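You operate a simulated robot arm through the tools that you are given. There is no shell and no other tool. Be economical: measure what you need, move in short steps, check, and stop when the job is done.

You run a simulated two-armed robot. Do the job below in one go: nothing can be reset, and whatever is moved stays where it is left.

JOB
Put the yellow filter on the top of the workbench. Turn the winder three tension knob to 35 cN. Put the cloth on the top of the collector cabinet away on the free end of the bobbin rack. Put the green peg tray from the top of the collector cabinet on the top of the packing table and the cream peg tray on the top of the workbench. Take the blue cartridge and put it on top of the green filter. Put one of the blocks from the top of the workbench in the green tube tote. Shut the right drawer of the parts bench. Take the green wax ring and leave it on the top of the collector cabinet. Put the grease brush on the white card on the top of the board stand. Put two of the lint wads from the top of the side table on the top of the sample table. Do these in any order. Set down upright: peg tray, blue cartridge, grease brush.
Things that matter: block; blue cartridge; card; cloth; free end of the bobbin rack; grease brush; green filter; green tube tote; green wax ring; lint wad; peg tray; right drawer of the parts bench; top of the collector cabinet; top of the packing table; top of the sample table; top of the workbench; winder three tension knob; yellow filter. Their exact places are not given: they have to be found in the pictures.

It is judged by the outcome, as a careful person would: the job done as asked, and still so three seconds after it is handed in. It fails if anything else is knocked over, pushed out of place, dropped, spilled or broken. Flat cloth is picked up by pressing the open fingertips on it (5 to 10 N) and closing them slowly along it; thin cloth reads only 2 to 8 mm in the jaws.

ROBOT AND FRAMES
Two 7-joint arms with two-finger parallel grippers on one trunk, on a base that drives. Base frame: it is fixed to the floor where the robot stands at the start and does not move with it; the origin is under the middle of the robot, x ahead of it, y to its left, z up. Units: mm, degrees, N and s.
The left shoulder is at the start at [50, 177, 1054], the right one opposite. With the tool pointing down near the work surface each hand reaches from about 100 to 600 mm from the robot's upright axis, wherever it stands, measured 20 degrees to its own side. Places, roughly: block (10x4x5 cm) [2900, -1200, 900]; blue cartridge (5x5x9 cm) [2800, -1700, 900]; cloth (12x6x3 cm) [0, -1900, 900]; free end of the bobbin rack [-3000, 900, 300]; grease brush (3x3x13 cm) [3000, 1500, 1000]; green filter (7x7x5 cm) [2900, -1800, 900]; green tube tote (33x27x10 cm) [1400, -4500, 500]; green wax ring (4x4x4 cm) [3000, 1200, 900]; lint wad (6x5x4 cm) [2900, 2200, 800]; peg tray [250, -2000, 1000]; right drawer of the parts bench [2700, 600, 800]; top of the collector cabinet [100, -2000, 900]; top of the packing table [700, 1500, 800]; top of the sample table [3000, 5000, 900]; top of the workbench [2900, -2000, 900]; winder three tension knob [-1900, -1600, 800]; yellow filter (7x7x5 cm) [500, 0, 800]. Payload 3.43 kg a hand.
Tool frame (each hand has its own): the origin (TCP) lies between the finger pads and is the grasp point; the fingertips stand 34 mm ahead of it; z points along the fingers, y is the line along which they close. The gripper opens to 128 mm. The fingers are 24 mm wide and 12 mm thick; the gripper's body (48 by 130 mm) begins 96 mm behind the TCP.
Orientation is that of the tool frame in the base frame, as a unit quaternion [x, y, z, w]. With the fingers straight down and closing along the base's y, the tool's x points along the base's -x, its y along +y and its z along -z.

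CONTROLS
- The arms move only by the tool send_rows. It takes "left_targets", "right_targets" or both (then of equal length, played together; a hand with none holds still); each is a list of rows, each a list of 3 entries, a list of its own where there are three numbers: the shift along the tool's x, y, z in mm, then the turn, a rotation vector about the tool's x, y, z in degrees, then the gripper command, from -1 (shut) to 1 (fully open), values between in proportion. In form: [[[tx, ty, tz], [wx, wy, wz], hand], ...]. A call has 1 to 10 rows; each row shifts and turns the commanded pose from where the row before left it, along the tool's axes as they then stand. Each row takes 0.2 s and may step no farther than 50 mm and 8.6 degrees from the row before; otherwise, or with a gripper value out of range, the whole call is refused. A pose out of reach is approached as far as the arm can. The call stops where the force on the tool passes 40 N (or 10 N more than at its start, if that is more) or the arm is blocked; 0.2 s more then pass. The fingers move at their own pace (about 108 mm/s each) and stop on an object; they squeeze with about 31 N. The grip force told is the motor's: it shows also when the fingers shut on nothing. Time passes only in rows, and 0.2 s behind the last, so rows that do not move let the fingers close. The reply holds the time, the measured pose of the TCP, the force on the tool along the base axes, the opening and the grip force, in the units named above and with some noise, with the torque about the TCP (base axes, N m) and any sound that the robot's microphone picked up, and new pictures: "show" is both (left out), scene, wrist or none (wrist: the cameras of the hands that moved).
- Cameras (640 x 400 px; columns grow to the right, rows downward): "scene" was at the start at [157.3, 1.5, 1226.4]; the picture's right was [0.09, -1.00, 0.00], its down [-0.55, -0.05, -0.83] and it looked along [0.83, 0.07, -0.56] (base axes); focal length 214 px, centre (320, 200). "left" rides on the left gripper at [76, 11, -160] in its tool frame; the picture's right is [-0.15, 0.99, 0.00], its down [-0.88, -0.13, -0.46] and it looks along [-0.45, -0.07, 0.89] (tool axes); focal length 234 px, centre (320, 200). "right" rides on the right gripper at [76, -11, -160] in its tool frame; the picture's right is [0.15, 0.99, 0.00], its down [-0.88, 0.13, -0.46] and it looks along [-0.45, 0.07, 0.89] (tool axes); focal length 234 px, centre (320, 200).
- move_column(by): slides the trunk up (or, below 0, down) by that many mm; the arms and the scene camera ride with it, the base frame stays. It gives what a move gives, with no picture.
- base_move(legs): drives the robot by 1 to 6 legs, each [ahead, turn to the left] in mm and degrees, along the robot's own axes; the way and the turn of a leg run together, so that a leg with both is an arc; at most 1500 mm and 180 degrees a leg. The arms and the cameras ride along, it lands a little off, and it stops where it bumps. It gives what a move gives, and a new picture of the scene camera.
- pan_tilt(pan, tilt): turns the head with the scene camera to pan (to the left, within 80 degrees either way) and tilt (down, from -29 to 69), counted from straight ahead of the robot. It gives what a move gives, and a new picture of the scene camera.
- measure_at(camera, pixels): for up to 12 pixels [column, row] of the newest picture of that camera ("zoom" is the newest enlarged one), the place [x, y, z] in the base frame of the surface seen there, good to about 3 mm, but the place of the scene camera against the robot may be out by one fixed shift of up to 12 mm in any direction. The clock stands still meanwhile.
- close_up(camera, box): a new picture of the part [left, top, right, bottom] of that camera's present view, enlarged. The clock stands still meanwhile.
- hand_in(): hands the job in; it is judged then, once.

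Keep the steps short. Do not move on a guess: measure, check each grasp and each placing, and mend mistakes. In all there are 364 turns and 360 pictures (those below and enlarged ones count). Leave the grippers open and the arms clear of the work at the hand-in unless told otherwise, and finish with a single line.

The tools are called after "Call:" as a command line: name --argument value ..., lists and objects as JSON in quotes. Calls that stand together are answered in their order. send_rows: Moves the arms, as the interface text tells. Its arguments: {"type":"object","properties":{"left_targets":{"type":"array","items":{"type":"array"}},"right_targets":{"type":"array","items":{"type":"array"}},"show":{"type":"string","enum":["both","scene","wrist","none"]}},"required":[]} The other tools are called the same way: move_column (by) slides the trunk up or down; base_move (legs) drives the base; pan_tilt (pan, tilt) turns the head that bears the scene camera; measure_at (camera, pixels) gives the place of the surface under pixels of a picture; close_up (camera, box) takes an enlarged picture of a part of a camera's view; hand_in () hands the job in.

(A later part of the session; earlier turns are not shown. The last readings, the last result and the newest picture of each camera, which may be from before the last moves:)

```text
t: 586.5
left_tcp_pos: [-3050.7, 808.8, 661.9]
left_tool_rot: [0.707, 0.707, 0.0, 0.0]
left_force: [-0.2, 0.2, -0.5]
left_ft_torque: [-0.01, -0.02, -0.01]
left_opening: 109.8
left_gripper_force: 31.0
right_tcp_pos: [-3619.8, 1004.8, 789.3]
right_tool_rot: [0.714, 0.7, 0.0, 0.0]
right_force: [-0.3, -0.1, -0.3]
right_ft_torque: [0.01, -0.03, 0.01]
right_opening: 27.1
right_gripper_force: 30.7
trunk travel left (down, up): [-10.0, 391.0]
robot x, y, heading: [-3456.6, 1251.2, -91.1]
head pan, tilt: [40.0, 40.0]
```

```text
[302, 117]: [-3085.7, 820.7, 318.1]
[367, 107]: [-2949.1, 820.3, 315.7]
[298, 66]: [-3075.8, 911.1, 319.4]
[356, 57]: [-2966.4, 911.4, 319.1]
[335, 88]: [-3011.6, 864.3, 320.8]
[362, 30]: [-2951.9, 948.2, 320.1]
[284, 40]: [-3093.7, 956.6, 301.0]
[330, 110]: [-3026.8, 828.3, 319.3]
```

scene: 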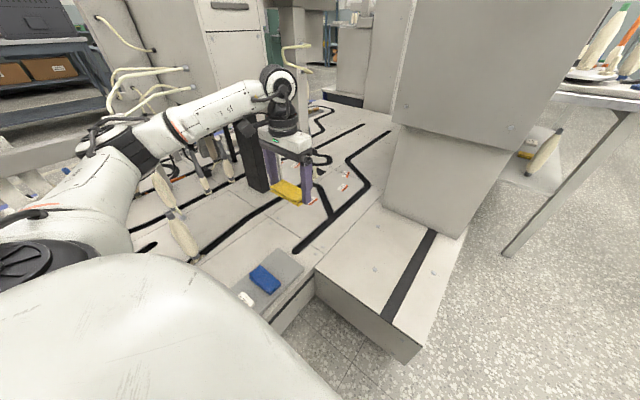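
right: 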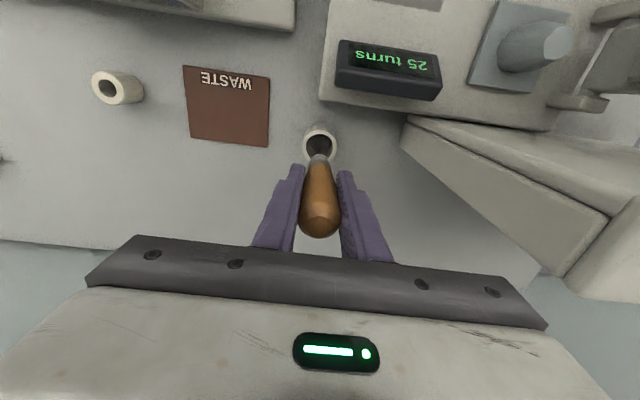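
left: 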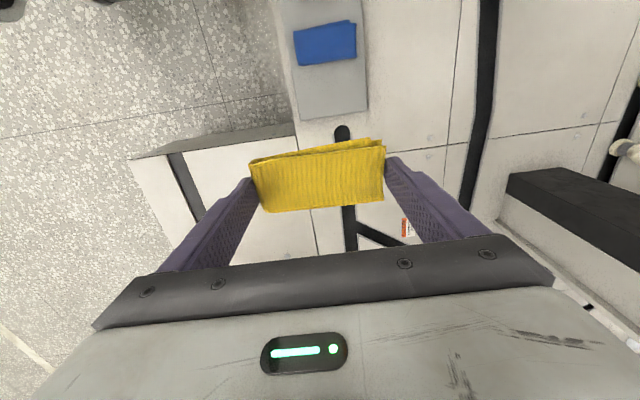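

Free area: y 820–908, x -3090…-2949, z≈320. I aim at (-3019, 862) and lower.

Call:
send_rows --left_targets '[[[25, 16, 35], [0, 0, 0], -1], [[26, 16, 35], [0, 0, 0], -1], [[0, 0, 48], [0, 0, 0], -1], [[0, 0, 48], [0, 0, 0], -1], [[0, 0, 48], [0, 0, 0], -1], [[0, 0, 46], [0, 0, 0], -1], [[0, 0, 0], [0, 0, 0], -1]]' --show "both"

```text
t: 588.1
left_tcp_pos: [-3020.7, 859.7, 399.9]
left_tool_rot: [0.706, 0.708, 0.0, 0.001]
left_force: [0.1, -0.7, 0.0]
left_ft_torque: [-0.01, -0.01, 0.01]
left_opening: 109.7
left_gripper_force: 31.7
right_tcp_pos: [-3618.5, 1004.0, 790.0]
right_tool_rot: [0.714, 0.7, 0.0, -0.001]
right_force: [-0.4, -1.2, -0.3]
right_ft_torque: [0.0, -0.02, -0.02]
right_opening: 27.1
right_gripper_force: 31.2
trunk travel left (down, up): [-10.0, 391.0]
robot x, y, heading: [-3455.7, 1247.9, -91.0]
head pan, tilt: [40.0, 40.0]
```

scene: 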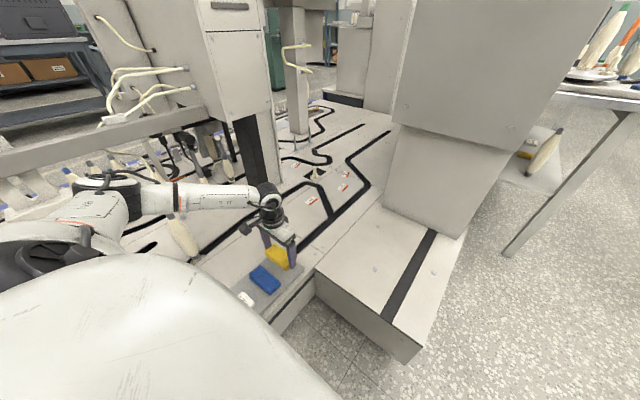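
left: 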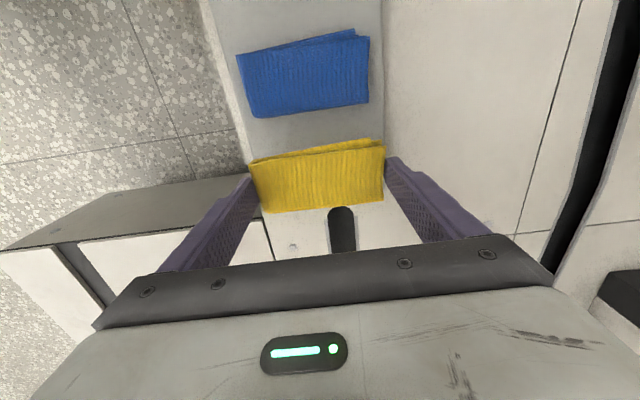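

Call:
send_rows --left_targets '[[[0, 0, 20], [0, 0, 0], -1], [[0, 0, 14], [0, 0, 0], -1], [[0, 0, 4], [0, 0, 0], -1], [[0, 0, 2], [0, 0, 0], -1], [[0, 0, 2], [0, 0, 0], -1], [[0, 0, 0], [0, 0, 0], -1]]' --show "none"

```text
t: 589.5
left_tcp_pos: [-3020.2, 860.9, 357.9]
left_tool_rot: [0.706, 0.708, 0.001, 0.001]
left_force: [0.3, -0.2, -0.3]
left_ft_torque: [-0.04, -0.03, 0.03]
left_opening: 110.1
left_gripper_force: 30.9
right_tcp_pos: [-3620.3, 1004.5, 789.6]
right_tool_rot: [0.715, 0.699, 0.0, -0.001]
right_force: [0.0, 0.0, -0.3]
right_ft_torque: [0.01, 0.01, 0.0]
right_opening: 27.4
right_gripper_force: 30.8
trunk travel left (down, up): [-10.0, 391.0]
robot x, y, heading: [-3452.3, 1251.5, -91.1]
head pan, tilt: [40.0, 40.0]
```

Call:
send_rows --left_targets '[[[0, 0, 1], [0, 0, 0], -1], [[0, 0, 1], [0, 0, 0], -1], [[0, 0, 1], [0, 0, 0], -1], [[0, 0, 0], [0, 0, 0], -1]]' --show "wrist"

```text
t: 590.5
left_tcp_pos: [-3020.6, 860.2, 354.7]
left_tool_rot: [0.706, 0.708, 0.0, 0.001]
left_force: [-0.9, 0.5, 5.5]
left_ft_torque: [0.02, 0.01, -0.02]
left_opening: 110.0
left_gripper_force: 30.9
right_tcp_pos: [-3619.6, 1005.8, 790.4]
right_tool_rot: [0.714, 0.7, 0.0, 0.0]
right_force: [-0.4, -0.1, 0.6]
right_ft_torque: [-0.01, 0.02, -0.03]
right_opening: 27.3
right_gripper_force: 30.9
trunk travel left (down, up): [-10.0, 391.0]
robot x, y, heading: [-3453.7, 1250.9, -91.2]
head pan, tilt: [40.0, 40.0]
```

left: 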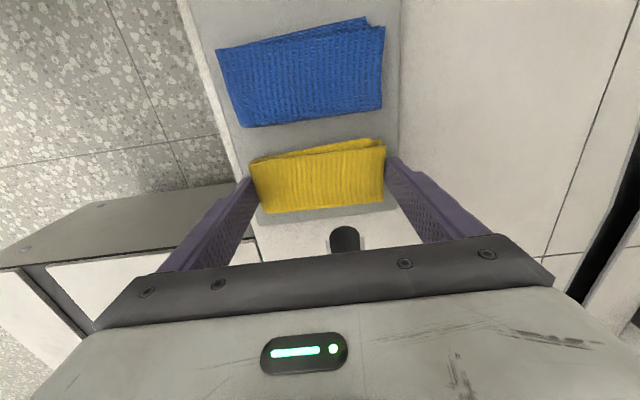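

Contact; the cloth lies on the free end. I open and rise.

Call:
send_rows --left_targets '[[[0, 0, 0], [0, 0, 0], 0.9], [[0, 0, 0], [0, 0, 0], 1], [[0, 0, 0], [0, 0, 0], 1], [[0, 0, -25], [0, 0, 0], 1], [[0, 0, -45], [0, 0, 0], 1], [[0, 0, -48], [0, 0, 0], 1], [[0, 0, -48], [0, 0, 0], 1], [[0, 0, -48], [0, 0, 0], 1]]' --show "both"

```text
t: 592.3
left_tcp_pos: [-3017.3, 861.0, 569.7]
left_tool_rot: [0.706, 0.708, 0.002, 0.0]
left_force: [1.3, -0.3, 0.2]
left_ft_torque: [0.02, 0.0, -0.03]
left_opening: 128.1
left_gripper_force: 0.0
right_tcp_pos: [-3619.8, 1004.8, 791.1]
right_tool_rot: [0.715, 0.7, 0.0, -0.001]
right_force: [1.0, -0.9, -0.2]
right_ft_torque: [-0.01, 0.02, 0.02]
right_opening: 27.4
right_gripper_force: 31.0
trunk travel left (down, up): [-10.0, 391.0]
robot x, y, heading: [-3454.9, 1255.3, -91.2]
head pan, tilt: [40.0, 40.0]
```

scene: 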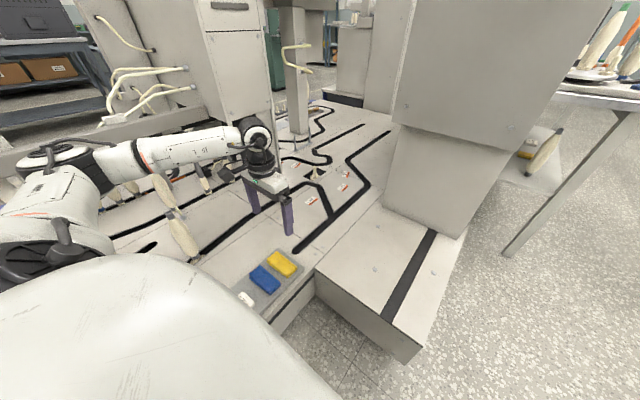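
left: 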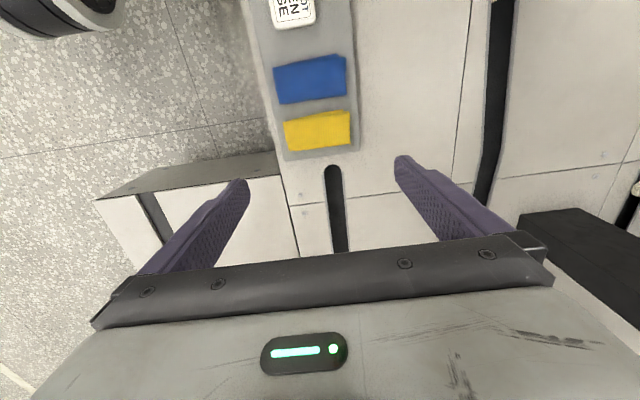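

Cloth is neatly on the free end. I raise the trunk, bring the left arm in, and look at the table further south.

Call:
move_column --by 335

Call:
send_rows --left_targets '[[[0, 0, -40], [0, 0, 0], 1], [[0, 0, -40], [0, 0, 0], 1], [[10, -40, -20], [0, 0, 0], 1], [[20, -42, 0], [0, 0, 0], 1], [[20, -42, 0], [0, 0, 0], 1], [[20, -42, 0], [0, 0, 0], 1]]' --show "none"

Call:
pan_tilt --pan 0 --tilt 15

Call:
close_up --camera "scene" --box '[280, 80, 480, 240]'

```text
t: 595.6
left_tcp_pos: [-3016.9, 859.6, 904.3]
left_tool_rot: [0.707, 0.708, 0.001, 0.001]
left_force: [-0.4, 0.6, 0.2]
left_ft_torque: [-0.02, -0.03, -0.02]
left_opening: 127.9
left_gripper_force: 0.3
right_tcp_pos: [-3618.7, 1004.1, 1124.7]
right_tool_rot: [0.714, 0.7, 0.0, 0.0]
right_force: [0.1, -0.1, 0.6]
right_ft_torque: [0.02, 0.0, -0.01]
right_opening: 27.1
right_gripper_force: 30.6
trunk travel left (down, up): [-345.0, 56.0]
robot x, y, heading: [-3458.7, 1252.1, -91.3]
head pan, tilt: [40.0, 40.0]
```

```text
t: 597.0
left_tcp_pos: [-3183.7, 931.9, 1001.2]
left_tool_rot: [0.706, 0.708, 0.0, 0.001]
left_force: [-1.6, -0.4, 0.3]
left_ft_torque: [0.01, -0.01, -0.01]
left_opening: 127.8
left_gripper_force: 0.1
right_tcp_pos: [-3619.2, 1003.6, 1124.2]
right_tool_rot: [0.714, 0.7, 0.001, 0.0]
right_force: [-0.8, 0.0, -0.6]
right_ft_torque: [0.03, 0.0, -0.02]
right_opening: 27.1
right_gripper_force: 30.7
trunk travel left (down, up): [-345.0, 56.0]
robot x, y, heading: [-3453.9, 1250.2, -91.2]
head pan, tilt: [40.0, 40.0]
```

```text
t: 598.0
left_tcp_pos: [-3183.8, 933.1, 1000.1]
left_tool_rot: [0.706, 0.708, 0.001, 0.001]
left_force: [0.5, 1.1, 0.5]
left_ft_torque: [0.01, 0.05, -0.01]
left_opening: 128.1
left_gripper_force: 0.0
right_tcp_pos: [-3620.4, 1005.1, 1125.5]
right_tool_rot: [0.714, 0.7, 0.0, 0.0]
right_force: [1.1, -0.2, -0.9]
right_ft_torque: [0.01, 0.02, -0.03]
right_opening: 27.3
right_gripper_force: 30.9
trunk travel left (down, up): [-345.0, 56.0]
robot x, y, heading: [-3450.7, 1250.8, -91.2]
head pan, tilt: [0.0, 15.0]
```

scene: 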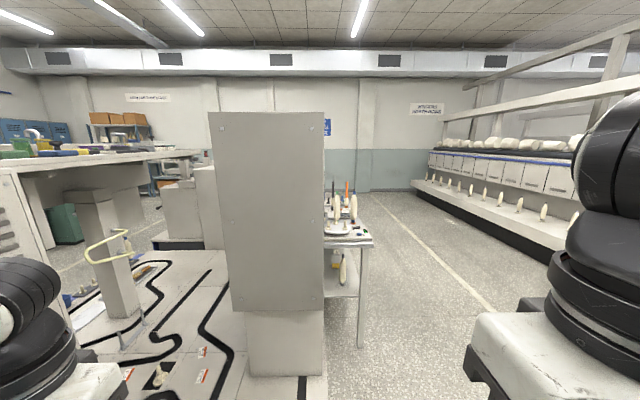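

```text
2.50 times, centred on (380, 160) of scene
```

zoom: 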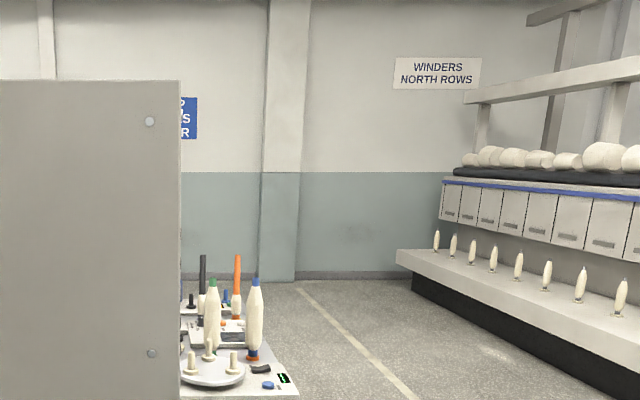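

I drive south past this table to inspect it and find a southern way round.

Call:
base_move --legs '[[0, -40], [550, 0], [0, 40], [1300, 0], [0, 40]]'

Call:
close_up --camera "scene" --box '[100, 120, 500, 370]'

```text
t: 602.9
left_tcp_pos: [-3744.1, 450.7, 998.3]
left_tool_rot: [0.887, 0.462, 0.022, 0.007]
left_force: [0.3, 0.1, -0.6]
left_ft_torque: [0.03, 0.0, -0.03]
left_opening: 128.1
left_gripper_force: 0.0
right_tcp_pos: [-4061.9, 776.8, 1129.4]
right_tool_rot: [0.901, 0.433, -0.007, 0.01]
right_force: [0.0, -0.9, -0.1]
right_ft_torque: [0.01, 0.0, 0.01]
right_opening: 0.0
right_gripper_force: 30.6
trunk travel left (down, up): [-345.0, 56.0]
robot x, y, heading: [-3788.8, 856.3, -126.5]
head pan, tilt: [0.0, 15.0]
stopped in leg 2: the robot was blocked; the commanded pose is now the measured one
```

scene: 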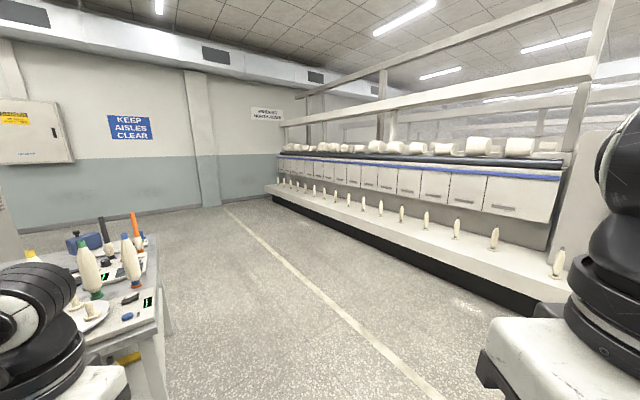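

```text
1.60 times, centred on (300, 245) of scene
```

zoom: 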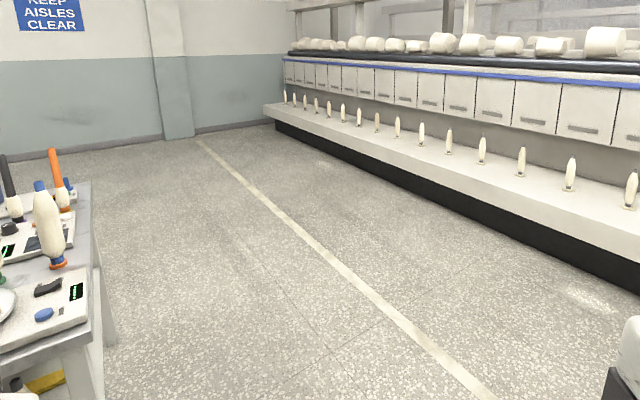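

The right gripper reads 0: the brush has slipped out during a bump. I look for it on the floor.

Call:
pan_tilt --pan -30 --tilt 60

Call:
pan_tilt --pan 40 --tilt 55

```text
t: 604.0
left_tcp_pos: [-3745.6, 449.4, 998.7]
left_tool_rot: [0.887, 0.462, 0.02, 0.009]
left_force: [0.2, 0.2, -0.5]
left_ft_torque: [-0.01, -0.02, 0.01]
left_opening: 127.7
left_gripper_force: 0.1
right_tcp_pos: [-4063.2, 777.1, 1129.2]
right_tool_rot: [0.902, 0.432, -0.008, 0.01]
right_force: [0.5, -0.1, 0.3]
right_ft_torque: [0.01, -0.03, -0.01]
right_opening: 0.0
right_gripper_force: 30.6
trunk travel left (down, up): [-345.0, 56.0]
robot x, y, heading: [-3789.1, 856.3, -126.1]
head pan, tilt: [-30.0, 60.0]
```

scene: 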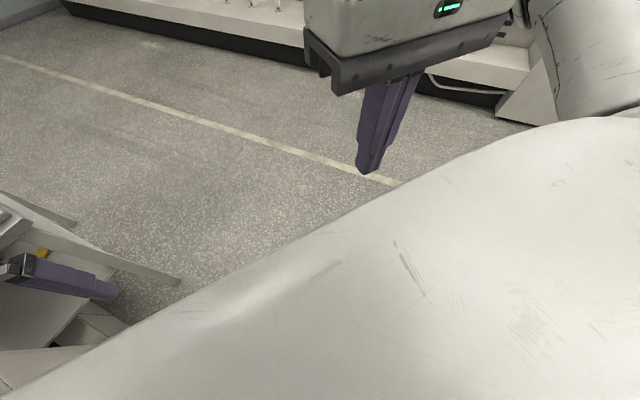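

```text
t: 605.4
left_tcp_pos: [-3745.6, 450.8, 998.6]
left_tool_rot: [0.886, 0.462, 0.02, 0.009]
left_force: [1.8, -0.6, -0.9]
left_ft_torque: [0.0, -0.02, 0.03]
left_opening: 128.0
left_gripper_force: 0.0
right_tcp_pos: [-4063.4, 776.6, 1128.1]
right_tool_rot: [0.901, 0.434, -0.008, 0.009]
right_force: [-0.5, -0.5, -0.9]
right_ft_torque: [0.0, -0.01, 0.01]
right_opening: 0.0
right_gripper_force: 31.0
trunk travel left (down, up): [-345.0, 56.0]
robot x, y, heading: [-3788.8, 857.7, -126.0]
head pan, tilt: [40.0, 55.0]
```

scene: 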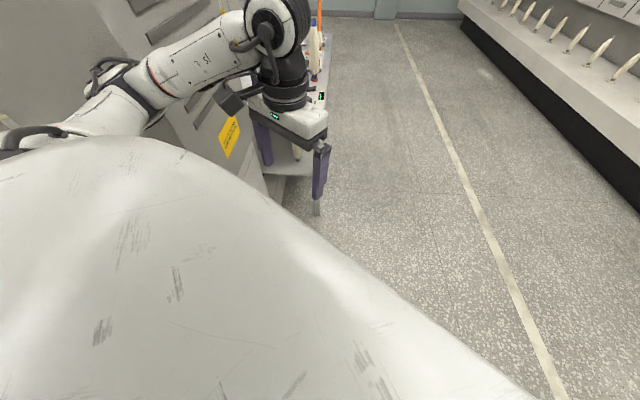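

I back up along the same path and look for the brush.

Call:
base_move --legs '[[-300, 0]]'

Call:
pan_tilt --pan -10 --tilt 40

```text
t: 607.5
left_tcp_pos: [-3568.3, 678.8, 990.7]
left_tool_rot: [0.886, 0.463, 0.025, -0.001]
left_force: [0.0, -0.1, 0.6]
left_ft_torque: [-0.02, -0.02, -0.01]
left_opening: 128.2
left_gripper_force: 0.0
right_tcp_pos: [-3889.6, 997.2, 1125.9]
right_tool_rot: [0.898, 0.439, -0.001, 0.001]
right_force: [0.3, -0.1, -0.3]
right_ft_torque: [0.0, 0.01, 0.03]
right_opening: 0.0
right_gripper_force: 30.8
trunk travel left (down, up): [-345.0, 56.0]
robot x, y, heading: [-3615.5, 1095.7, -126.1]
head pan, tilt: [40.0, 55.0]
```

scene: 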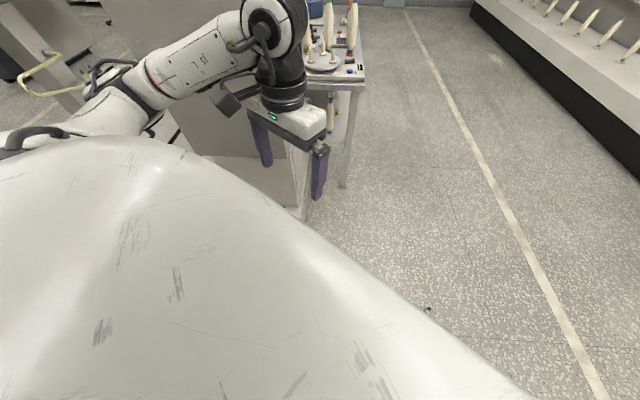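

```text
t: 608.6
left_tcp_pos: [-3570.8, 678.7, 989.4]
left_tool_rot: [0.886, 0.463, 0.025, -0.002]
left_force: [0.1, 0.2, -0.1]
left_ft_torque: [-0.04, -0.01, -0.01]
left_opening: 128.0
left_gripper_force: 0.3
right_tcp_pos: [-3890.8, 996.3, 1124.7]
right_tool_rot: [0.898, 0.439, 0.0, 0.001]
right_force: [-0.5, 0.9, -0.1]
right_ft_torque: [-0.01, -0.03, -0.01]
right_opening: 0.0
right_gripper_force: 31.0
trunk travel left (down, up): [-345.0, 56.0]
robot x, y, heading: [-3609.6, 1095.7, -126.3]
head pan, tilt: [-10.0, 40.0]
```

scene: 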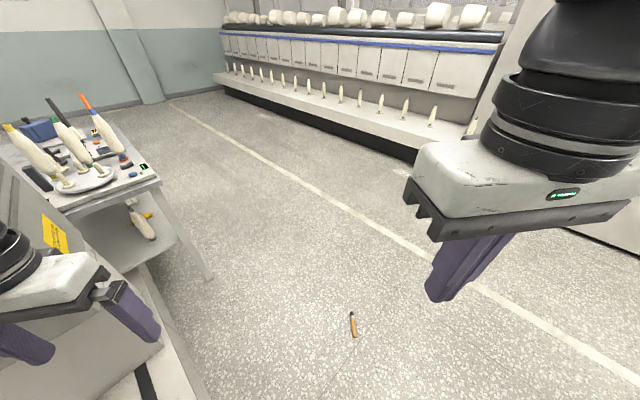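

The brush lies on the floor at (353,325). I measure it.

Call:
measure_at --camera "scene" --pixels '[[353, 314], [354, 325], [356, 335], [370, 325]]'

Call:
close_up --camera "scene" --box '[310, 295, 400, 355]'

```text
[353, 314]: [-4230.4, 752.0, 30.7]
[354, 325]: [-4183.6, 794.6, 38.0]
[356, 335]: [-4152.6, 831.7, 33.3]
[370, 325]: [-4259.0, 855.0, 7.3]
```

```text
6.67 times, centred on (355, 325) of scene
```

zoom: 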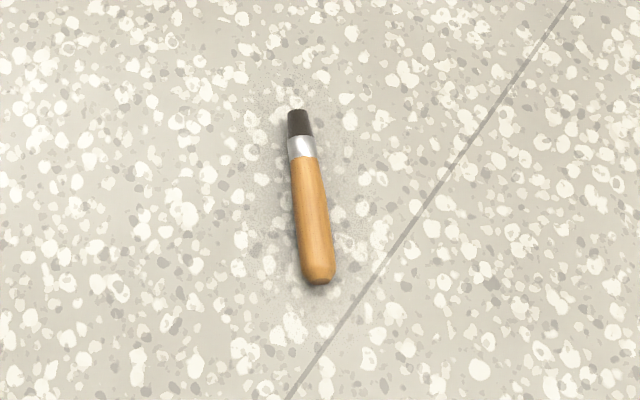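

I measure the clearances (ring-frame ledge, table corner) to plan the pick-up.

Call:
measure_at --camera "scene" --pixels '[[405, 155], [300, 115], [205, 275], [158, 180], [330, 140], [410, 125]]'

```text
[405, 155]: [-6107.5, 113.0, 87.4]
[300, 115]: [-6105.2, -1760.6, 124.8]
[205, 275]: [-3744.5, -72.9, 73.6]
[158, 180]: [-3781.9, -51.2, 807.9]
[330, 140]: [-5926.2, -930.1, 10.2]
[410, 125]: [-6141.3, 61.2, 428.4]
```

The aisle is wide (ledge at x≈-5930). I drive around to approach the brush with its bristle end toward me, using the left hand.

Call:
base_move --legs '[[0, -54], [1190, 0], [0, 90], [1120, 0], [0, 135]]'

Call:
pan_tilt --pan 0 --tilt 40

```text
t: 631.8
left_tcp_pos: [-4745.6, 406.9, 989.6]
left_tool_rot: [-0.408, 0.913, 0.0, -0.024]
left_force: [-0.3, -0.2, 1.1]
left_ft_torque: [0.03, -0.02, 0.0]
left_opening: 127.9
left_gripper_force: 0.0
right_tcp_pos: [-4465.2, 51.1, 1125.4]
right_tool_rot: [-0.383, 0.924, 0.001, 0.0]
right_force: [0.9, 0.2, 0.6]
right_ft_torque: [0.02, -0.01, -0.02]
right_opening: 0.2
right_gripper_force: 31.2
trunk travel left (down, up): [-345.0, 56.0]
robot x, y, heading: [-4750.5, -16.8, 46.8]
head pan, tilt: [-10.0, 40.0]
```

scene: 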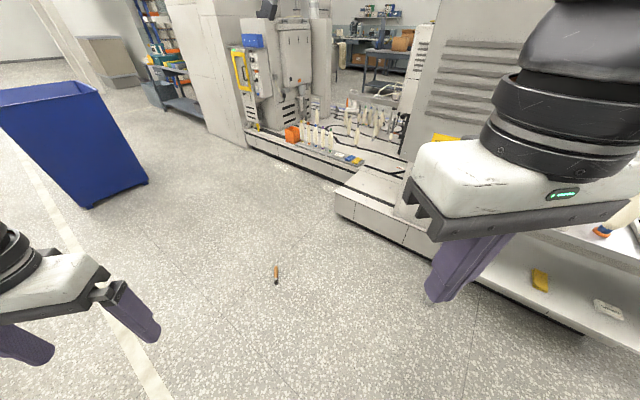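

```text
t: 632.5
left_tcp_pos: [-4745.6, 405.3, 991.4]
left_tool_rot: [-0.408, 0.913, 0.0, -0.025]
left_force: [-0.9, -0.1, -0.1]
left_ft_torque: [-0.02, 0.0, 0.0]
left_opening: 127.7
left_gripper_force: 0.0
right_tcp_pos: [-4465.7, 50.5, 1125.3]
right_tool_rot: [-0.383, 0.924, 0.001, 0.001]
right_force: [-0.5, -0.5, -0.2]
right_ft_torque: [-0.01, -0.01, -0.02]
right_opening: 0.0
right_gripper_force: 31.0
trunk travel left (down, up): [-345.0, 56.0]
robot x, y, heading: [-4755.6, -19.4, 46.8]
head pan, tilt: [0.0, 40.0]
```

scene: 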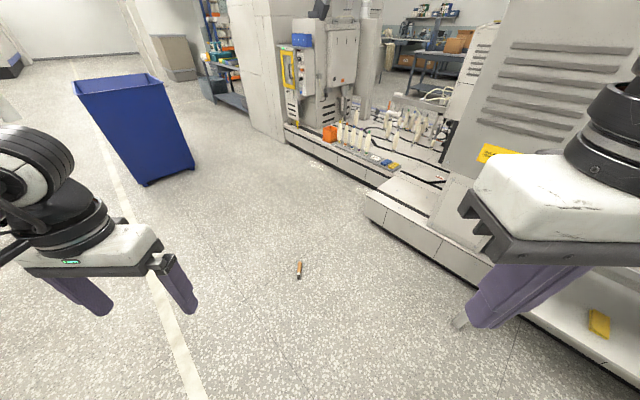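

Call:
measure_at --camera "scene" --pixels '[[298, 277], [299, 269], [300, 262]]'

Call:
close_up --camera "scene" --box '[270, 245, 330, 290]'

```text
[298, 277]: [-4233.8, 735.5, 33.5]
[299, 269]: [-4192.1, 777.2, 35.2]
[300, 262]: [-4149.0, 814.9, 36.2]
```

```text
8.89 times, centred on (300, 268) of scene
```

zoom: 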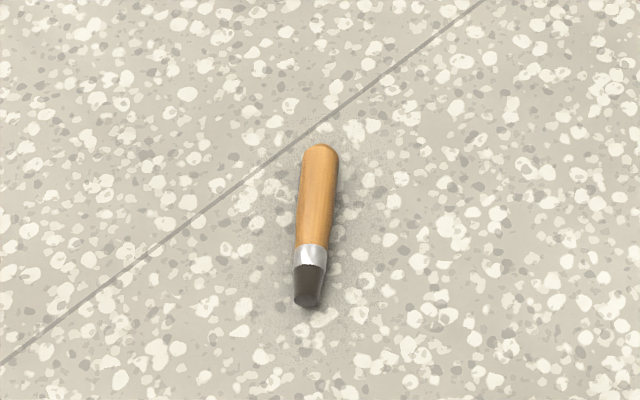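

Brush axis is aligned with my heading, tip toward me. I drive ahead 535 mm and lower the trunk.

Call:
base_move --legs '[[535, 0]]'

Call:
move_column --by -345

Call:
send_rows --left_targets '[[[-25, -35, 20], [1.1, -2.5, 0], 1], [[-25, -35, 20], [0, 0, 0], 0.6], [[-25, -35, 20], [0, 0, 0], 0.2], [[-25, -35, 20], [0, 0, 0], 0.2], [[0, 0, 48], [0, 0, 0], 0.2], [[0, 0, 48], [0, 0, 0], 0.2], [[0, 0, 48], [0, 0, 0], 0.2]]' --show "both"

```text
t: 635.6
left_tcp_pos: [-4373.8, 798.7, 990.8]
left_tool_rot: [-0.407, 0.913, 0.0, -0.025]
left_force: [0.3, 0.8, 0.4]
left_ft_torque: [-0.02, 0.04, -0.03]
left_opening: 128.2
left_gripper_force: 0.0
right_tcp_pos: [-4095.0, 443.6, 1124.9]
right_tool_rot: [-0.382, 0.924, 0.001, 0.001]
right_force: [0.3, 0.4, -0.6]
right_ft_torque: [-0.05, -0.01, -0.01]
right_opening: 0.0
right_gripper_force: 30.6
trunk travel left (down, up): [-345.0, 56.0]
robot x, y, heading: [-4381.9, 376.0, 46.8]
head pan, tilt: [0.0, 40.0]
```

scene: 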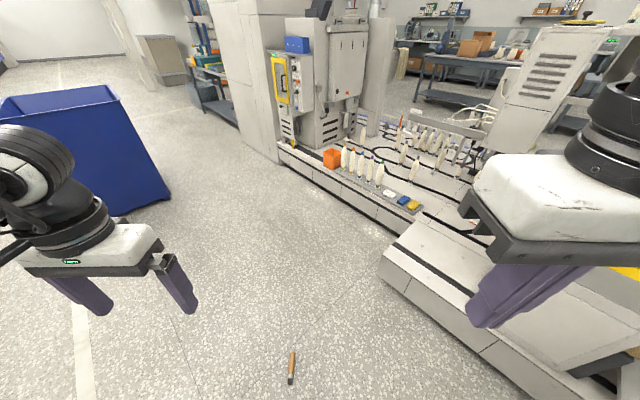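

```text
t: 639.0
left_tcp_pos: [-4372.7, 798.2, 645.1]
left_tool_rot: [-0.408, 0.913, 0.0, -0.025]
left_force: [0.0, -0.2, -0.3]
left_ft_torque: [-0.02, -0.01, -0.01]
left_opening: 128.2
left_gripper_force: 0.0
right_tcp_pos: [-4095.2, 443.2, 780.5]
right_tool_rot: [-0.383, 0.924, 0.001, 0.001]
right_force: [0.2, -0.1, -0.4]
right_ft_torque: [0.0, -0.04, 0.04]
right_opening: 0.0
right_gripper_force: 31.0
trunk travel left (down, up): [0.0, 401.0]
robot x, y, heading: [-4385.7, 372.8, 46.6]
head pan, tilt: [0.0, 40.0]
```

```text
t: 640.6
left_tcp_pos: [-4199.2, 776.2, 416.1]
left_tool_rot: [-0.408, 0.913, 0.001, 0.0]
left_force: [0.7, -0.3, 0.3]
left_ft_torque: [0.0, 0.03, -0.02]
left_opening: 76.3
left_gripper_force: 0.0
right_tcp_pos: [-4094.7, 443.8, 780.2]
right_tool_rot: [-0.383, 0.924, 0.0, 0.001]
right_force: [-0.1, 0.2, -0.3]
right_ft_torque: [-0.03, 0.01, -0.02]
right_opening: 0.0
right_gripper_force: 30.7
trunk travel left (down, up): [0.0, 401.0]
robot x, y, heading: [-4387.6, 376.6, 46.6]
head pan, tilt: [0.0, 40.0]
```

scene: 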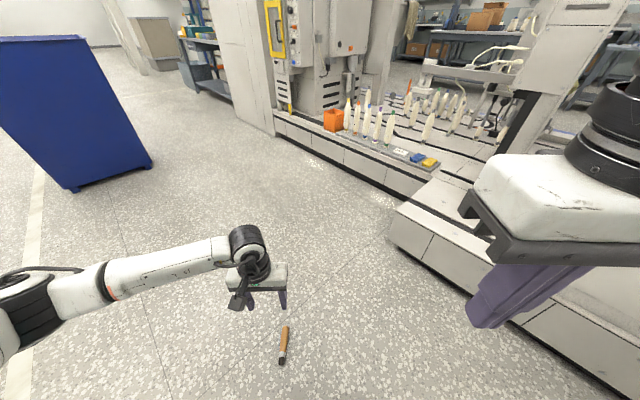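
left: 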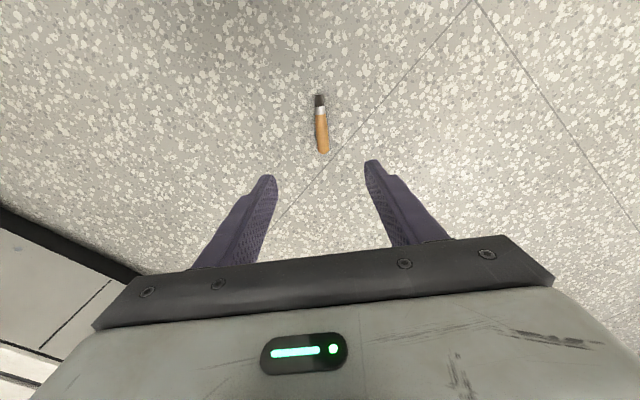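

Call:
measure_at --camera "left" --pixels '[[319, 98], [320, 112], [321, 130], [323, 150], [350, 130]]'

```text
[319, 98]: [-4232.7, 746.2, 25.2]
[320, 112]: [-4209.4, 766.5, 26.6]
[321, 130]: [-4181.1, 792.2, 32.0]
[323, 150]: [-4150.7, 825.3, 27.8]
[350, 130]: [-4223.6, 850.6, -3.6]
```

I align to the brush axis (4°) and descend toward the floor.

Call:
send_rows --left_targets '[[[-10, 0, 40], [0, 0, 4.3], 0.2], [[-10, 0, 45], [0, 0, 0], 0], [[0, 0, 48], [0, 0, 0], 0], [[0, 0, 48], [0, 0, 0], 0], [[0, 0, 48], [0, 0, 0], 0], [[0, 0, 48], [0, 0, 0], 0], [[0, 0, 0], [0, 0, 0], 0]]' --show "wrist"

```text
t: 642.2
left_tcp_pos: [-4190.5, 794.4, 140.0]
left_tool_rot: [-0.374, 0.927, 0.0, -0.001]
left_force: [-0.2, 1.0, -0.6]
left_ft_torque: [-0.01, 0.01, 0.03]
left_opening: 64.2
left_gripper_force: 0.1
right_tcp_pos: [-4094.8, 443.6, 779.4]
right_tool_rot: [-0.383, 0.924, 0.001, 0.002]
right_force: [-0.2, 0.2, -0.4]
right_ft_torque: [-0.01, 0.0, 0.0]
right_opening: 0.1
right_gripper_force: 30.8
trunk travel left (down, up): [0.0, 401.0]
robot x, y, heading: [-4384.3, 378.8, 46.7]
head pan, tilt: [0.0, 40.0]
```

left: 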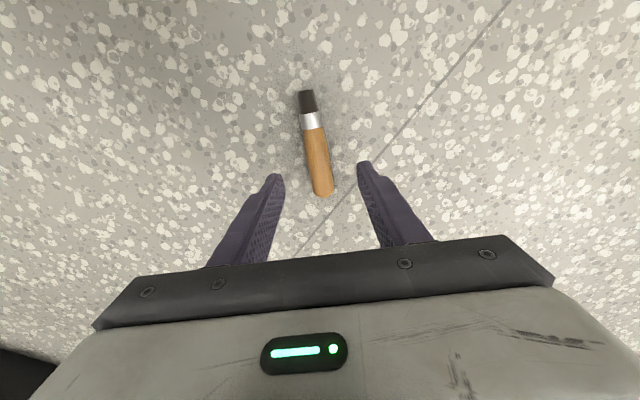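

Call:
send_rows --left_targets '[[[0, -5, 40], [0, 0, 0], 0], [[0, 0, 35], [0, 0, 0], 0], [[0, 0, 20], [0, 0, 0], 0], [[0, 0, 5], [0, 0, 0], 0], [[0, 0, 0], [0, 0, 0], 0]]' --show "wrist"

```text
t: 643.4
left_tcp_pos: [-4205.1, 777.3, 110.8]
left_tool_rot: [-0.373, 0.928, 0.0, 0.0]
left_force: [-0.1, -0.9, 0.8]
left_ft_torque: [-0.01, 0.01, -0.02]
left_opening: 64.1
left_gripper_force: 0.0
left hand out of reach, approached as far as the arm can: row 1, 2, 3, 4
right_tcp_pos: [-4095.3, 442.4, 780.6]
right_tool_rot: [-0.383, 0.924, 0.001, 0.0]
right_force: [-0.4, 0.3, -0.8]
right_ft_torque: [-0.02, 0.02, 0.0]
right_opening: 0.0
right_gripper_force: 30.8
trunk travel left (down, up): [0.0, 401.0]
robot x, y, heading: [-4380.4, 378.7, 46.7]
head pan, tilt: [0.0, 40.0]
```

left: 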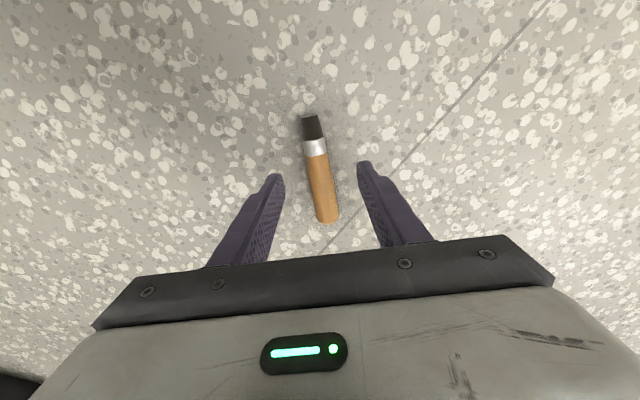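

Too far at floor level; I need the brush closer beside me. I raise the hand and reposition the base so the brush is about 100 ahead and 370 to the left.

Call:
send_rows --left_targets '[[[0, 0, -48], [0, 0, 0], 0], [[0, 0, -48], [0, 0, 0], 0], [[0, 0, -48], [0, 0, 0], 0], [[0, 0, -48], [0, 0, 0], 0], [[0, 0, -48], [0, 0, 0], 0], [[30, 30, 0], [0, 0, 0], 0], [[30, 30, 0], [0, 0, 0], 0], [[30, 30, 0], [0, 0, 0], 0], [[30, 30, 0], [0, 0, 0], 0], [[30, 30, 0], [0, 0, 0], 0]]' --show "none"

Call:
base_move --legs '[[0, -35], [400, 0], [0, 35]]'

Call:
pan_tilt --pan 70 --tilt 55

```text
t: 645.6
left_tcp_pos: [-4422.2, 780.6, 352.8]
left_tool_rot: [-0.374, 0.928, 0.0, 0.0]
left_force: [-0.5, -0.6, 1.2]
left_ft_torque: [-0.01, -0.01, 0.04]
left_opening: 64.0
left_gripper_force: 0.1
right_tcp_pos: [-4095.6, 443.6, 781.6]
right_tool_rot: [-0.383, 0.924, 0.001, 0.001]
right_force: [0.9, 0.4, -0.3]
right_ft_torque: [0.02, 0.01, 0.0]
right_opening: 0.0
right_gripper_force: 30.8
trunk travel left (down, up): [0.0, 401.0]
robot x, y, heading: [-4385.4, 379.4, 46.6]
head pan, tilt: [0.0, 40.0]
```

```text
t: 650.8
left_tcp_pos: [-3870.9, 841.8, 351.7]
left_tool_rot: [-0.197, 0.98, 0.001, 0.002]
left_force: [0.8, -1.3, 0.4]
left_ft_torque: [0.0, -0.01, -0.01]
left_opening: 63.9
left_gripper_force: 0.1
right_tcp_pos: [-3685.5, 405.8, 782.8]
right_tool_rot: [-0.191, 0.982, 0.003, 0.0]
right_force: [0.6, -0.4, 0.5]
right_ft_torque: [0.05, 0.02, -0.04]
right_opening: 0.0
right_gripper_force: 31.3
trunk travel left (down, up): [0.0, 401.0]
robot x, y, heading: [-3980.4, 448.7, 24.9]
head pan, tilt: [0.0, 40.0]
stopped in leg 3: the robot was blocked; the commanded pose is now the measured one
```

scene: 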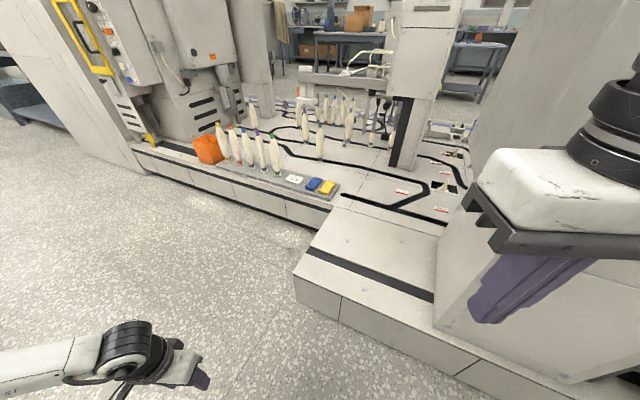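

```text
t: 652.2
left_tcp_pos: [-3871.1, 842.5, 352.4]
left_tool_rot: [-0.198, 0.98, 0.0, 0.003]
left_force: [0.2, 0.4, -0.5]
left_ft_torque: [-0.02, -0.02, -0.01]
left_opening: 63.8
left_gripper_force: 0.0
right_tcp_pos: [-3686.2, 405.6, 782.5]
right_tool_rot: [-0.191, 0.982, 0.002, 0.0]
right_force: [-0.6, 0.1, 0.5]
right_ft_torque: [0.01, -0.02, -0.01]
right_opening: 0.1
right_gripper_force: 31.3
trunk travel left (down, up): [0.0, 401.0]
robot x, y, heading: [-3981.3, 448.5, 25.1]
head pan, tilt: [70.0, 55.0]
```

scene: 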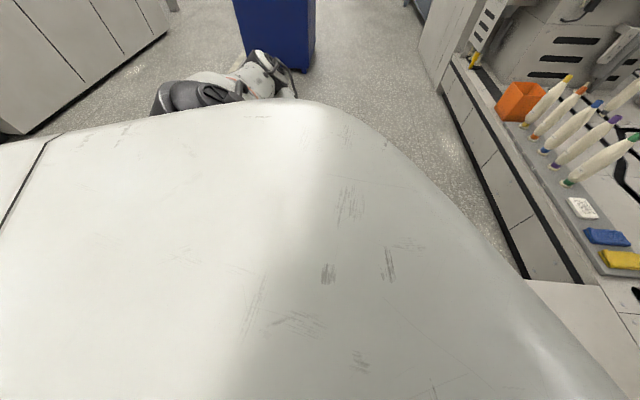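

Turning was blocked; I check my right side.

Call:
pan_tilt --pan -70 --tilt 35

```text
t: 654.5
left_tcp_pos: [-3870.2, 841.2, 351.5]
left_tool_rot: [-0.196, 0.981, 0.001, 0.004]
left_force: [-0.3, -0.1, -0.5]
left_ft_torque: [-0.01, 0.0, -0.02]
left_opening: 64.0
left_gripper_force: 0.1
right_tcp_pos: [-3685.6, 405.8, 781.4]
right_tool_rot: [-0.191, 0.982, 0.002, 0.001]
right_force: [0.7, -0.2, -1.2]
right_ft_torque: [0.0, 0.03, -0.01]
right_opening: 0.0
right_gripper_force: 31.2
trunk travel left (down, up): [0.0, 401.0]
robot x, y, heading: [-3980.9, 451.0, 25.3]
head pan, tilt: [-70.0, 35.0]
```

scene: 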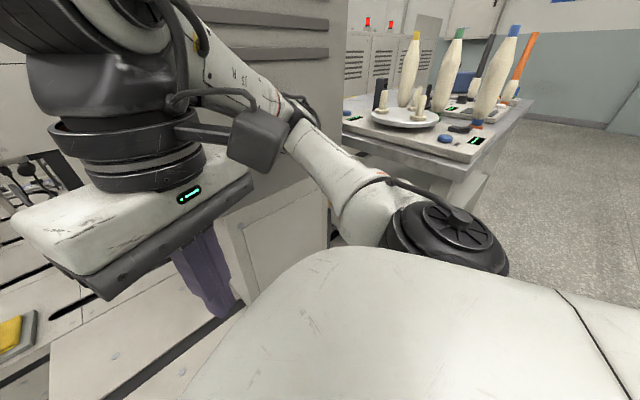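

My right arm touches the tall cabinet. I back away and approach from the open west side instead, heading -45°, with the hand turned 90°.

Call:
base_move --legs '[[-300, 0], [0, -70], [-385, 0]]'

Call:
pan_tilt --pan 60 --tilt 50

```text
t: 661.5
left_tcp_pos: [-4131.3, 634.7, 351.5]
left_tool_rot: [0.378, 0.926, 0.0, -0.001]
left_force: [0.6, 0.0, 0.4]
left_ft_torque: [0.01, 0.0, 0.02]
left_opening: 63.8
left_gripper_force: 0.1
right_tcp_pos: [-4461.5, 294.0, 780.0]
right_tool_rot: [0.385, 0.923, 0.004, -0.002]
right_force: [-0.3, -0.3, 0.0]
right_ft_torque: [0.01, 0.01, 0.01]
right_opening: 0.0
right_gripper_force: 31.2
trunk travel left (down, up): [0.0, 401.0]
robot x, y, heading: [-4529.8, 585.8, -41.9]
head pan, tilt: [-70.0, 35.0]
```

scene: 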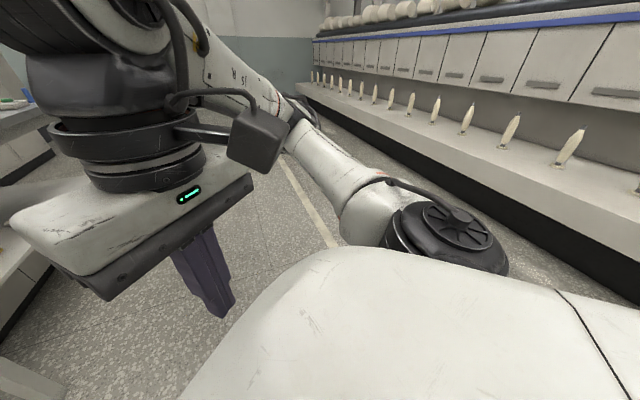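

```text
t: 663.6
left_tcp_pos: [-4132.3, 635.5, 351.8]
left_tool_rot: [0.379, 0.926, 0.001, 0.0]
left_force: [-0.1, -0.9, 0.9]
left_ft_torque: [0.0, 0.0, 0.02]
left_opening: 63.9
left_gripper_force: 0.1
right_tcp_pos: [-4462.6, 293.2, 781.0]
right_tool_rot: [0.383, 0.924, 0.004, -0.003]
right_force: [0.1, 0.6, -0.7]
right_ft_torque: [-0.03, 0.02, -0.01]
right_opening: 0.0
right_gripper_force: 30.7
trunk travel left (down, up): [0.0, 401.0]
robot x, y, heading: [-4534.9, 586.8, -41.8]
head pan, tilt: [60.0, 50.0]
```

scene: 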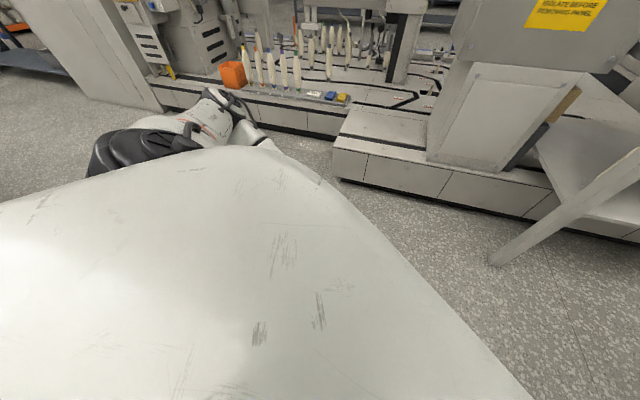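

Brush now at about (122 ahead, 378 left). I rotate the left hand -88° and move it over the brush.

Call:
send_rows --left_targets '[[[0, 0, 0], [0, 0, -8.5], 0], [[0, 0, 0], [0, 0, -8.5], 0], [[0, 0, 0], [0, 0, -8.5], 0], [[0, 0, 0], [0, 0, -8.5], 0], [[0, 0, 0], [0, 0, -8.5], 0], [[0, 0, 0], [0, 0, -8.5], 0], [[0, 0, 0], [0, 0, -8.5], 0], [[0, 0, 0], [0, 0, -8.5], 0], [[0, 0, 0], [0, 0, -8.5], 0], [[0, 0, 0], [0, 0, -8.5], 0]]' --show "none"

Call:
send_rows --left_targets '[[[0, 0, 0], [0, 0, -3.6], 0], [[-15, 37, 0], [0, 0, 0], 0], [[-15, 37, 0], [0, 0, 0], 0], [[-15, 37, 0], [0, 0, 0], 0], [[-15, 37, 0], [0, 0, 0], 0], [[0, 0, 40], [0, 0, 0], 0], [[0, 0, 40], [0, 0, 0], 0], [[0, 0, 40], [0, 0, 0], 0]]' --show "wrist"

```text
t: 665.8
left_tcp_pos: [-4132.2, 635.5, 350.5]
left_tool_rot: [-0.347, 0.938, 0.001, 0.0]
left_force: [0.2, 0.2, -0.2]
left_ft_torque: [-0.03, -0.02, -0.01]
left_opening: 63.7
left_gripper_force: 0.2
right_tcp_pos: [-4462.8, 295.1, 779.1]
right_tool_rot: [0.384, 0.923, 0.003, -0.002]
right_force: [-0.1, 0.1, -1.0]
right_ft_torque: [0.01, 0.03, 0.0]
right_opening: 0.1
right_gripper_force: 31.4
trunk travel left (down, up): [0.0, 401.0]
robot x, y, heading: [-4534.6, 585.4, -41.9]
head pan, tilt: [60.0, 50.0]
```

```text
t: 667.6
left_tcp_pos: [-4191.1, 780.9, 233.4]
left_tool_rot: [-0.374, 0.927, 0.0, 0.0]
left_force: [-1.1, -0.2, 0.7]
left_ft_torque: [-0.01, -0.02, 0.01]
left_opening: 64.1
left_gripper_force: 0.1
right_tcp_pos: [-4462.2, 292.5, 780.4]
right_tool_rot: [0.384, 0.923, 0.004, -0.001]
right_force: [-0.8, 1.1, 0.6]
right_ft_torque: [-0.01, -0.02, 0.02]
right_opening: 0.0
right_gripper_force: 31.1
trunk travel left (down, up): [0.0, 401.0]
robot x, y, heading: [-4534.9, 584.4, -42.1]
head pan, tilt: [60.0, 50.0]
```

left: 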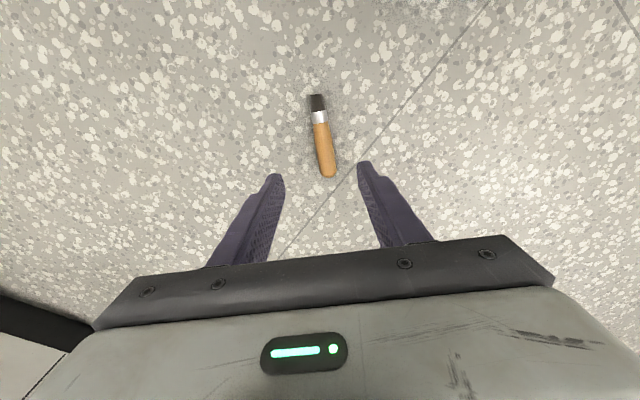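

Call:
measure_at --camera "left" --pixels '[[317, 98], [320, 116], [323, 140], [328, 172]]'

Call:
send_rows --left_targets '[[[-4, 0, 45], [0, 0, 0], 0], [[0, 0, 45], [0, 0, 0], 0], [[0, 0, 45], [0, 0, 0], 0], [[0, 0, 30], [0, 0, 0], 0]]' --show "wrist"

```text
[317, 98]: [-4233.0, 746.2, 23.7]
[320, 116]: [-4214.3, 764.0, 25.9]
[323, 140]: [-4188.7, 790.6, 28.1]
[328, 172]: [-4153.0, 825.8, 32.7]
```

```text
t: 668.6
left_tcp_pos: [-4188.3, 783.8, 66.8]
left_tool_rot: [-0.375, 0.927, 0.001, 0.001]
left_force: [0.3, -0.5, 0.5]
left_ft_torque: [0.02, 0.02, -0.07]
left_opening: 63.8
left_gripper_force: 0.0
right_tcp_pos: [-4461.1, 293.1, 780.3]
right_tool_rot: [0.385, 0.923, 0.004, -0.003]
right_force: [0.9, 0.7, -0.3]
right_ft_torque: [-0.01, 0.0, 0.01]
right_opening: 0.0
right_gripper_force: 30.3
trunk travel left (down, up): [0.0, 401.0]
robot x, y, heading: [-4534.0, 587.1, -41.9]
head pan, tilt: [60.0, 50.0]
```

left: 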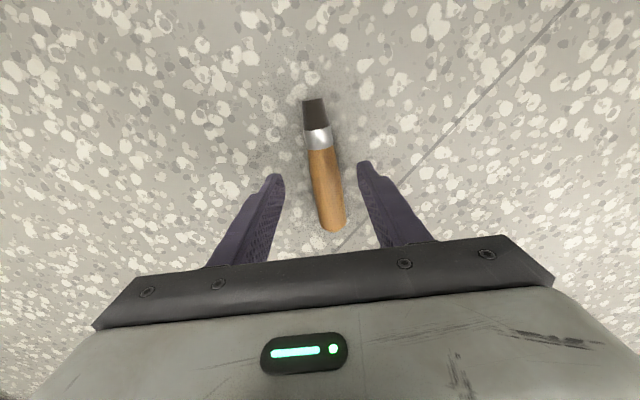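

Call:
send_rows --left_targets '[[[-4, 4, 15], [0, 0, 0], 0], [[0, 0, 12], [0, 0, 0], 0], [[0, 0, 0], [0, 0, 0], -0.3], [[0, 0, 0], [0, 0, 0], -0.7], [[0, 0, 0], [0, 0, 0], -1], [[0, 0, 0], [0, 0, 0], -1]]' --show "wrist"

```text
t: 670.0
left_tcp_pos: [-4188.7, 792.8, 39.2]
left_tool_rot: [-0.375, 0.927, 0.001, 0.0]
left_force: [0.1, -0.4, -0.3]
left_ft_torque: [0.0, 0.01, -0.02]
left_opening: 27.1
left_gripper_force: 31.2
right_tcp_pos: [-4460.6, 294.1, 780.6]
right_tool_rot: [0.385, 0.923, 0.003, -0.002]
right_force: [0.5, 1.1, -0.7]
right_ft_torque: [0.0, -0.01, 0.01]
right_opening: 0.0
right_gripper_force: 31.1
trunk travel left (down, up): [0.0, 401.0]
robot x, y, heading: [-4537.0, 587.0, -41.8]
head pan, tilt: [60.0, 50.0]
```

left: 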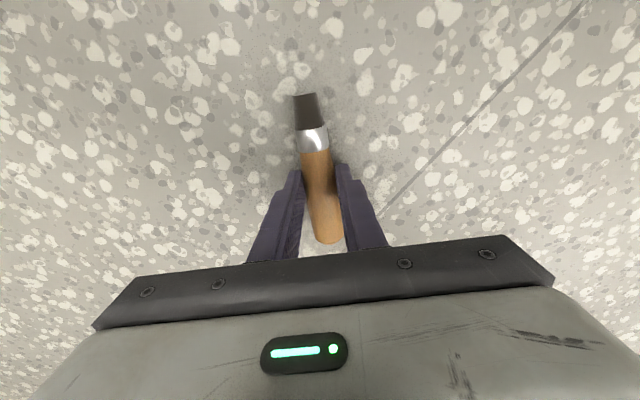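

Gripped at 27 mm. I lift gently.

Call:
send_rows --left_targets '[[[0, 0, -5], [0, 0, 0], -1], [[0, 0, -15], [0, 0, 0], -1], [[0, 0, -30], [0, 0, 0], -1], [[0, 0, -40], [0, 0, 0], -1], [[0, 0, -40], [0, 0, 0], -1], [[0, 0, -45], [0, 0, 0], -1], [[0, 0, -45], [0, 0, 0], -1], [[0, -30, -30], [0, 0, 0], -1], [[0, -30, -30], [0, 0, 0], -1], [[0, 0, 0], [0, 0, 0], -1]]' --show "wrist"

Call:
move_column --by 345

```text
t: 672.2
left_tcp_pos: [-4146.8, 748.8, 322.2]
left_tool_rot: [-0.375, 0.927, 0.001, 0.0]
left_force: [-0.3, 0.3, 0.0]
left_ft_torque: [-0.03, 0.01, 0.03]
left_opening: 27.1
left_gripper_force: 30.9
right_tcp_pos: [-4460.9, 293.6, 780.6]
right_tool_rot: [0.385, 0.923, 0.004, -0.002]
right_force: [0.8, -0.1, -0.2]
right_ft_torque: [0.0, -0.01, 0.02]
right_opening: 0.0
right_gripper_force: 30.9
trunk travel left (down, up): [0.0, 401.0]
robot x, y, heading: [-4537.5, 585.7, -42.1]
head pan, tilt: [60.0, 50.0]
```

left: 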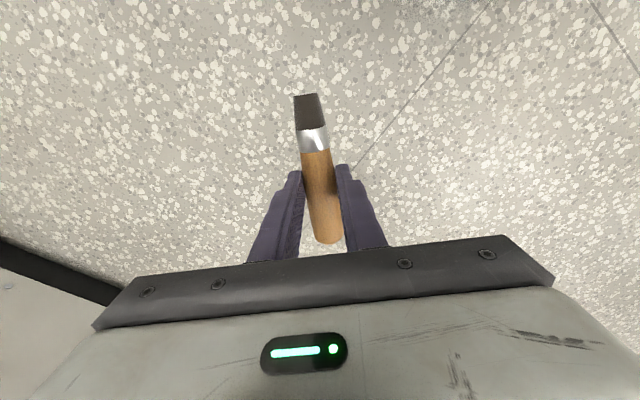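

```text
t: 675.5
left_tcp_pos: [-4148.0, 749.8, 667.0]
left_tool_rot: [-0.376, 0.927, 0.001, 0.0]
left_force: [-0.3, 0.0, -0.1]
left_ft_torque: [0.0, -0.03, 0.03]
left_opening: 27.1
left_gripper_force: 30.4
right_tcp_pos: [-4462.4, 293.2, 1124.9]
right_tool_rot: [0.383, 0.924, 0.004, -0.002]
right_force: [1.0, -0.1, -0.7]
right_ft_torque: [0.01, 0.02, 0.01]
right_opening: 0.1
right_gripper_force: 30.8
trunk travel left (down, up): [-345.0, 56.0]
robot x, y, heading: [-4533.0, 587.2, -42.1]
head pan, tilt: [60.0, 50.0]
```

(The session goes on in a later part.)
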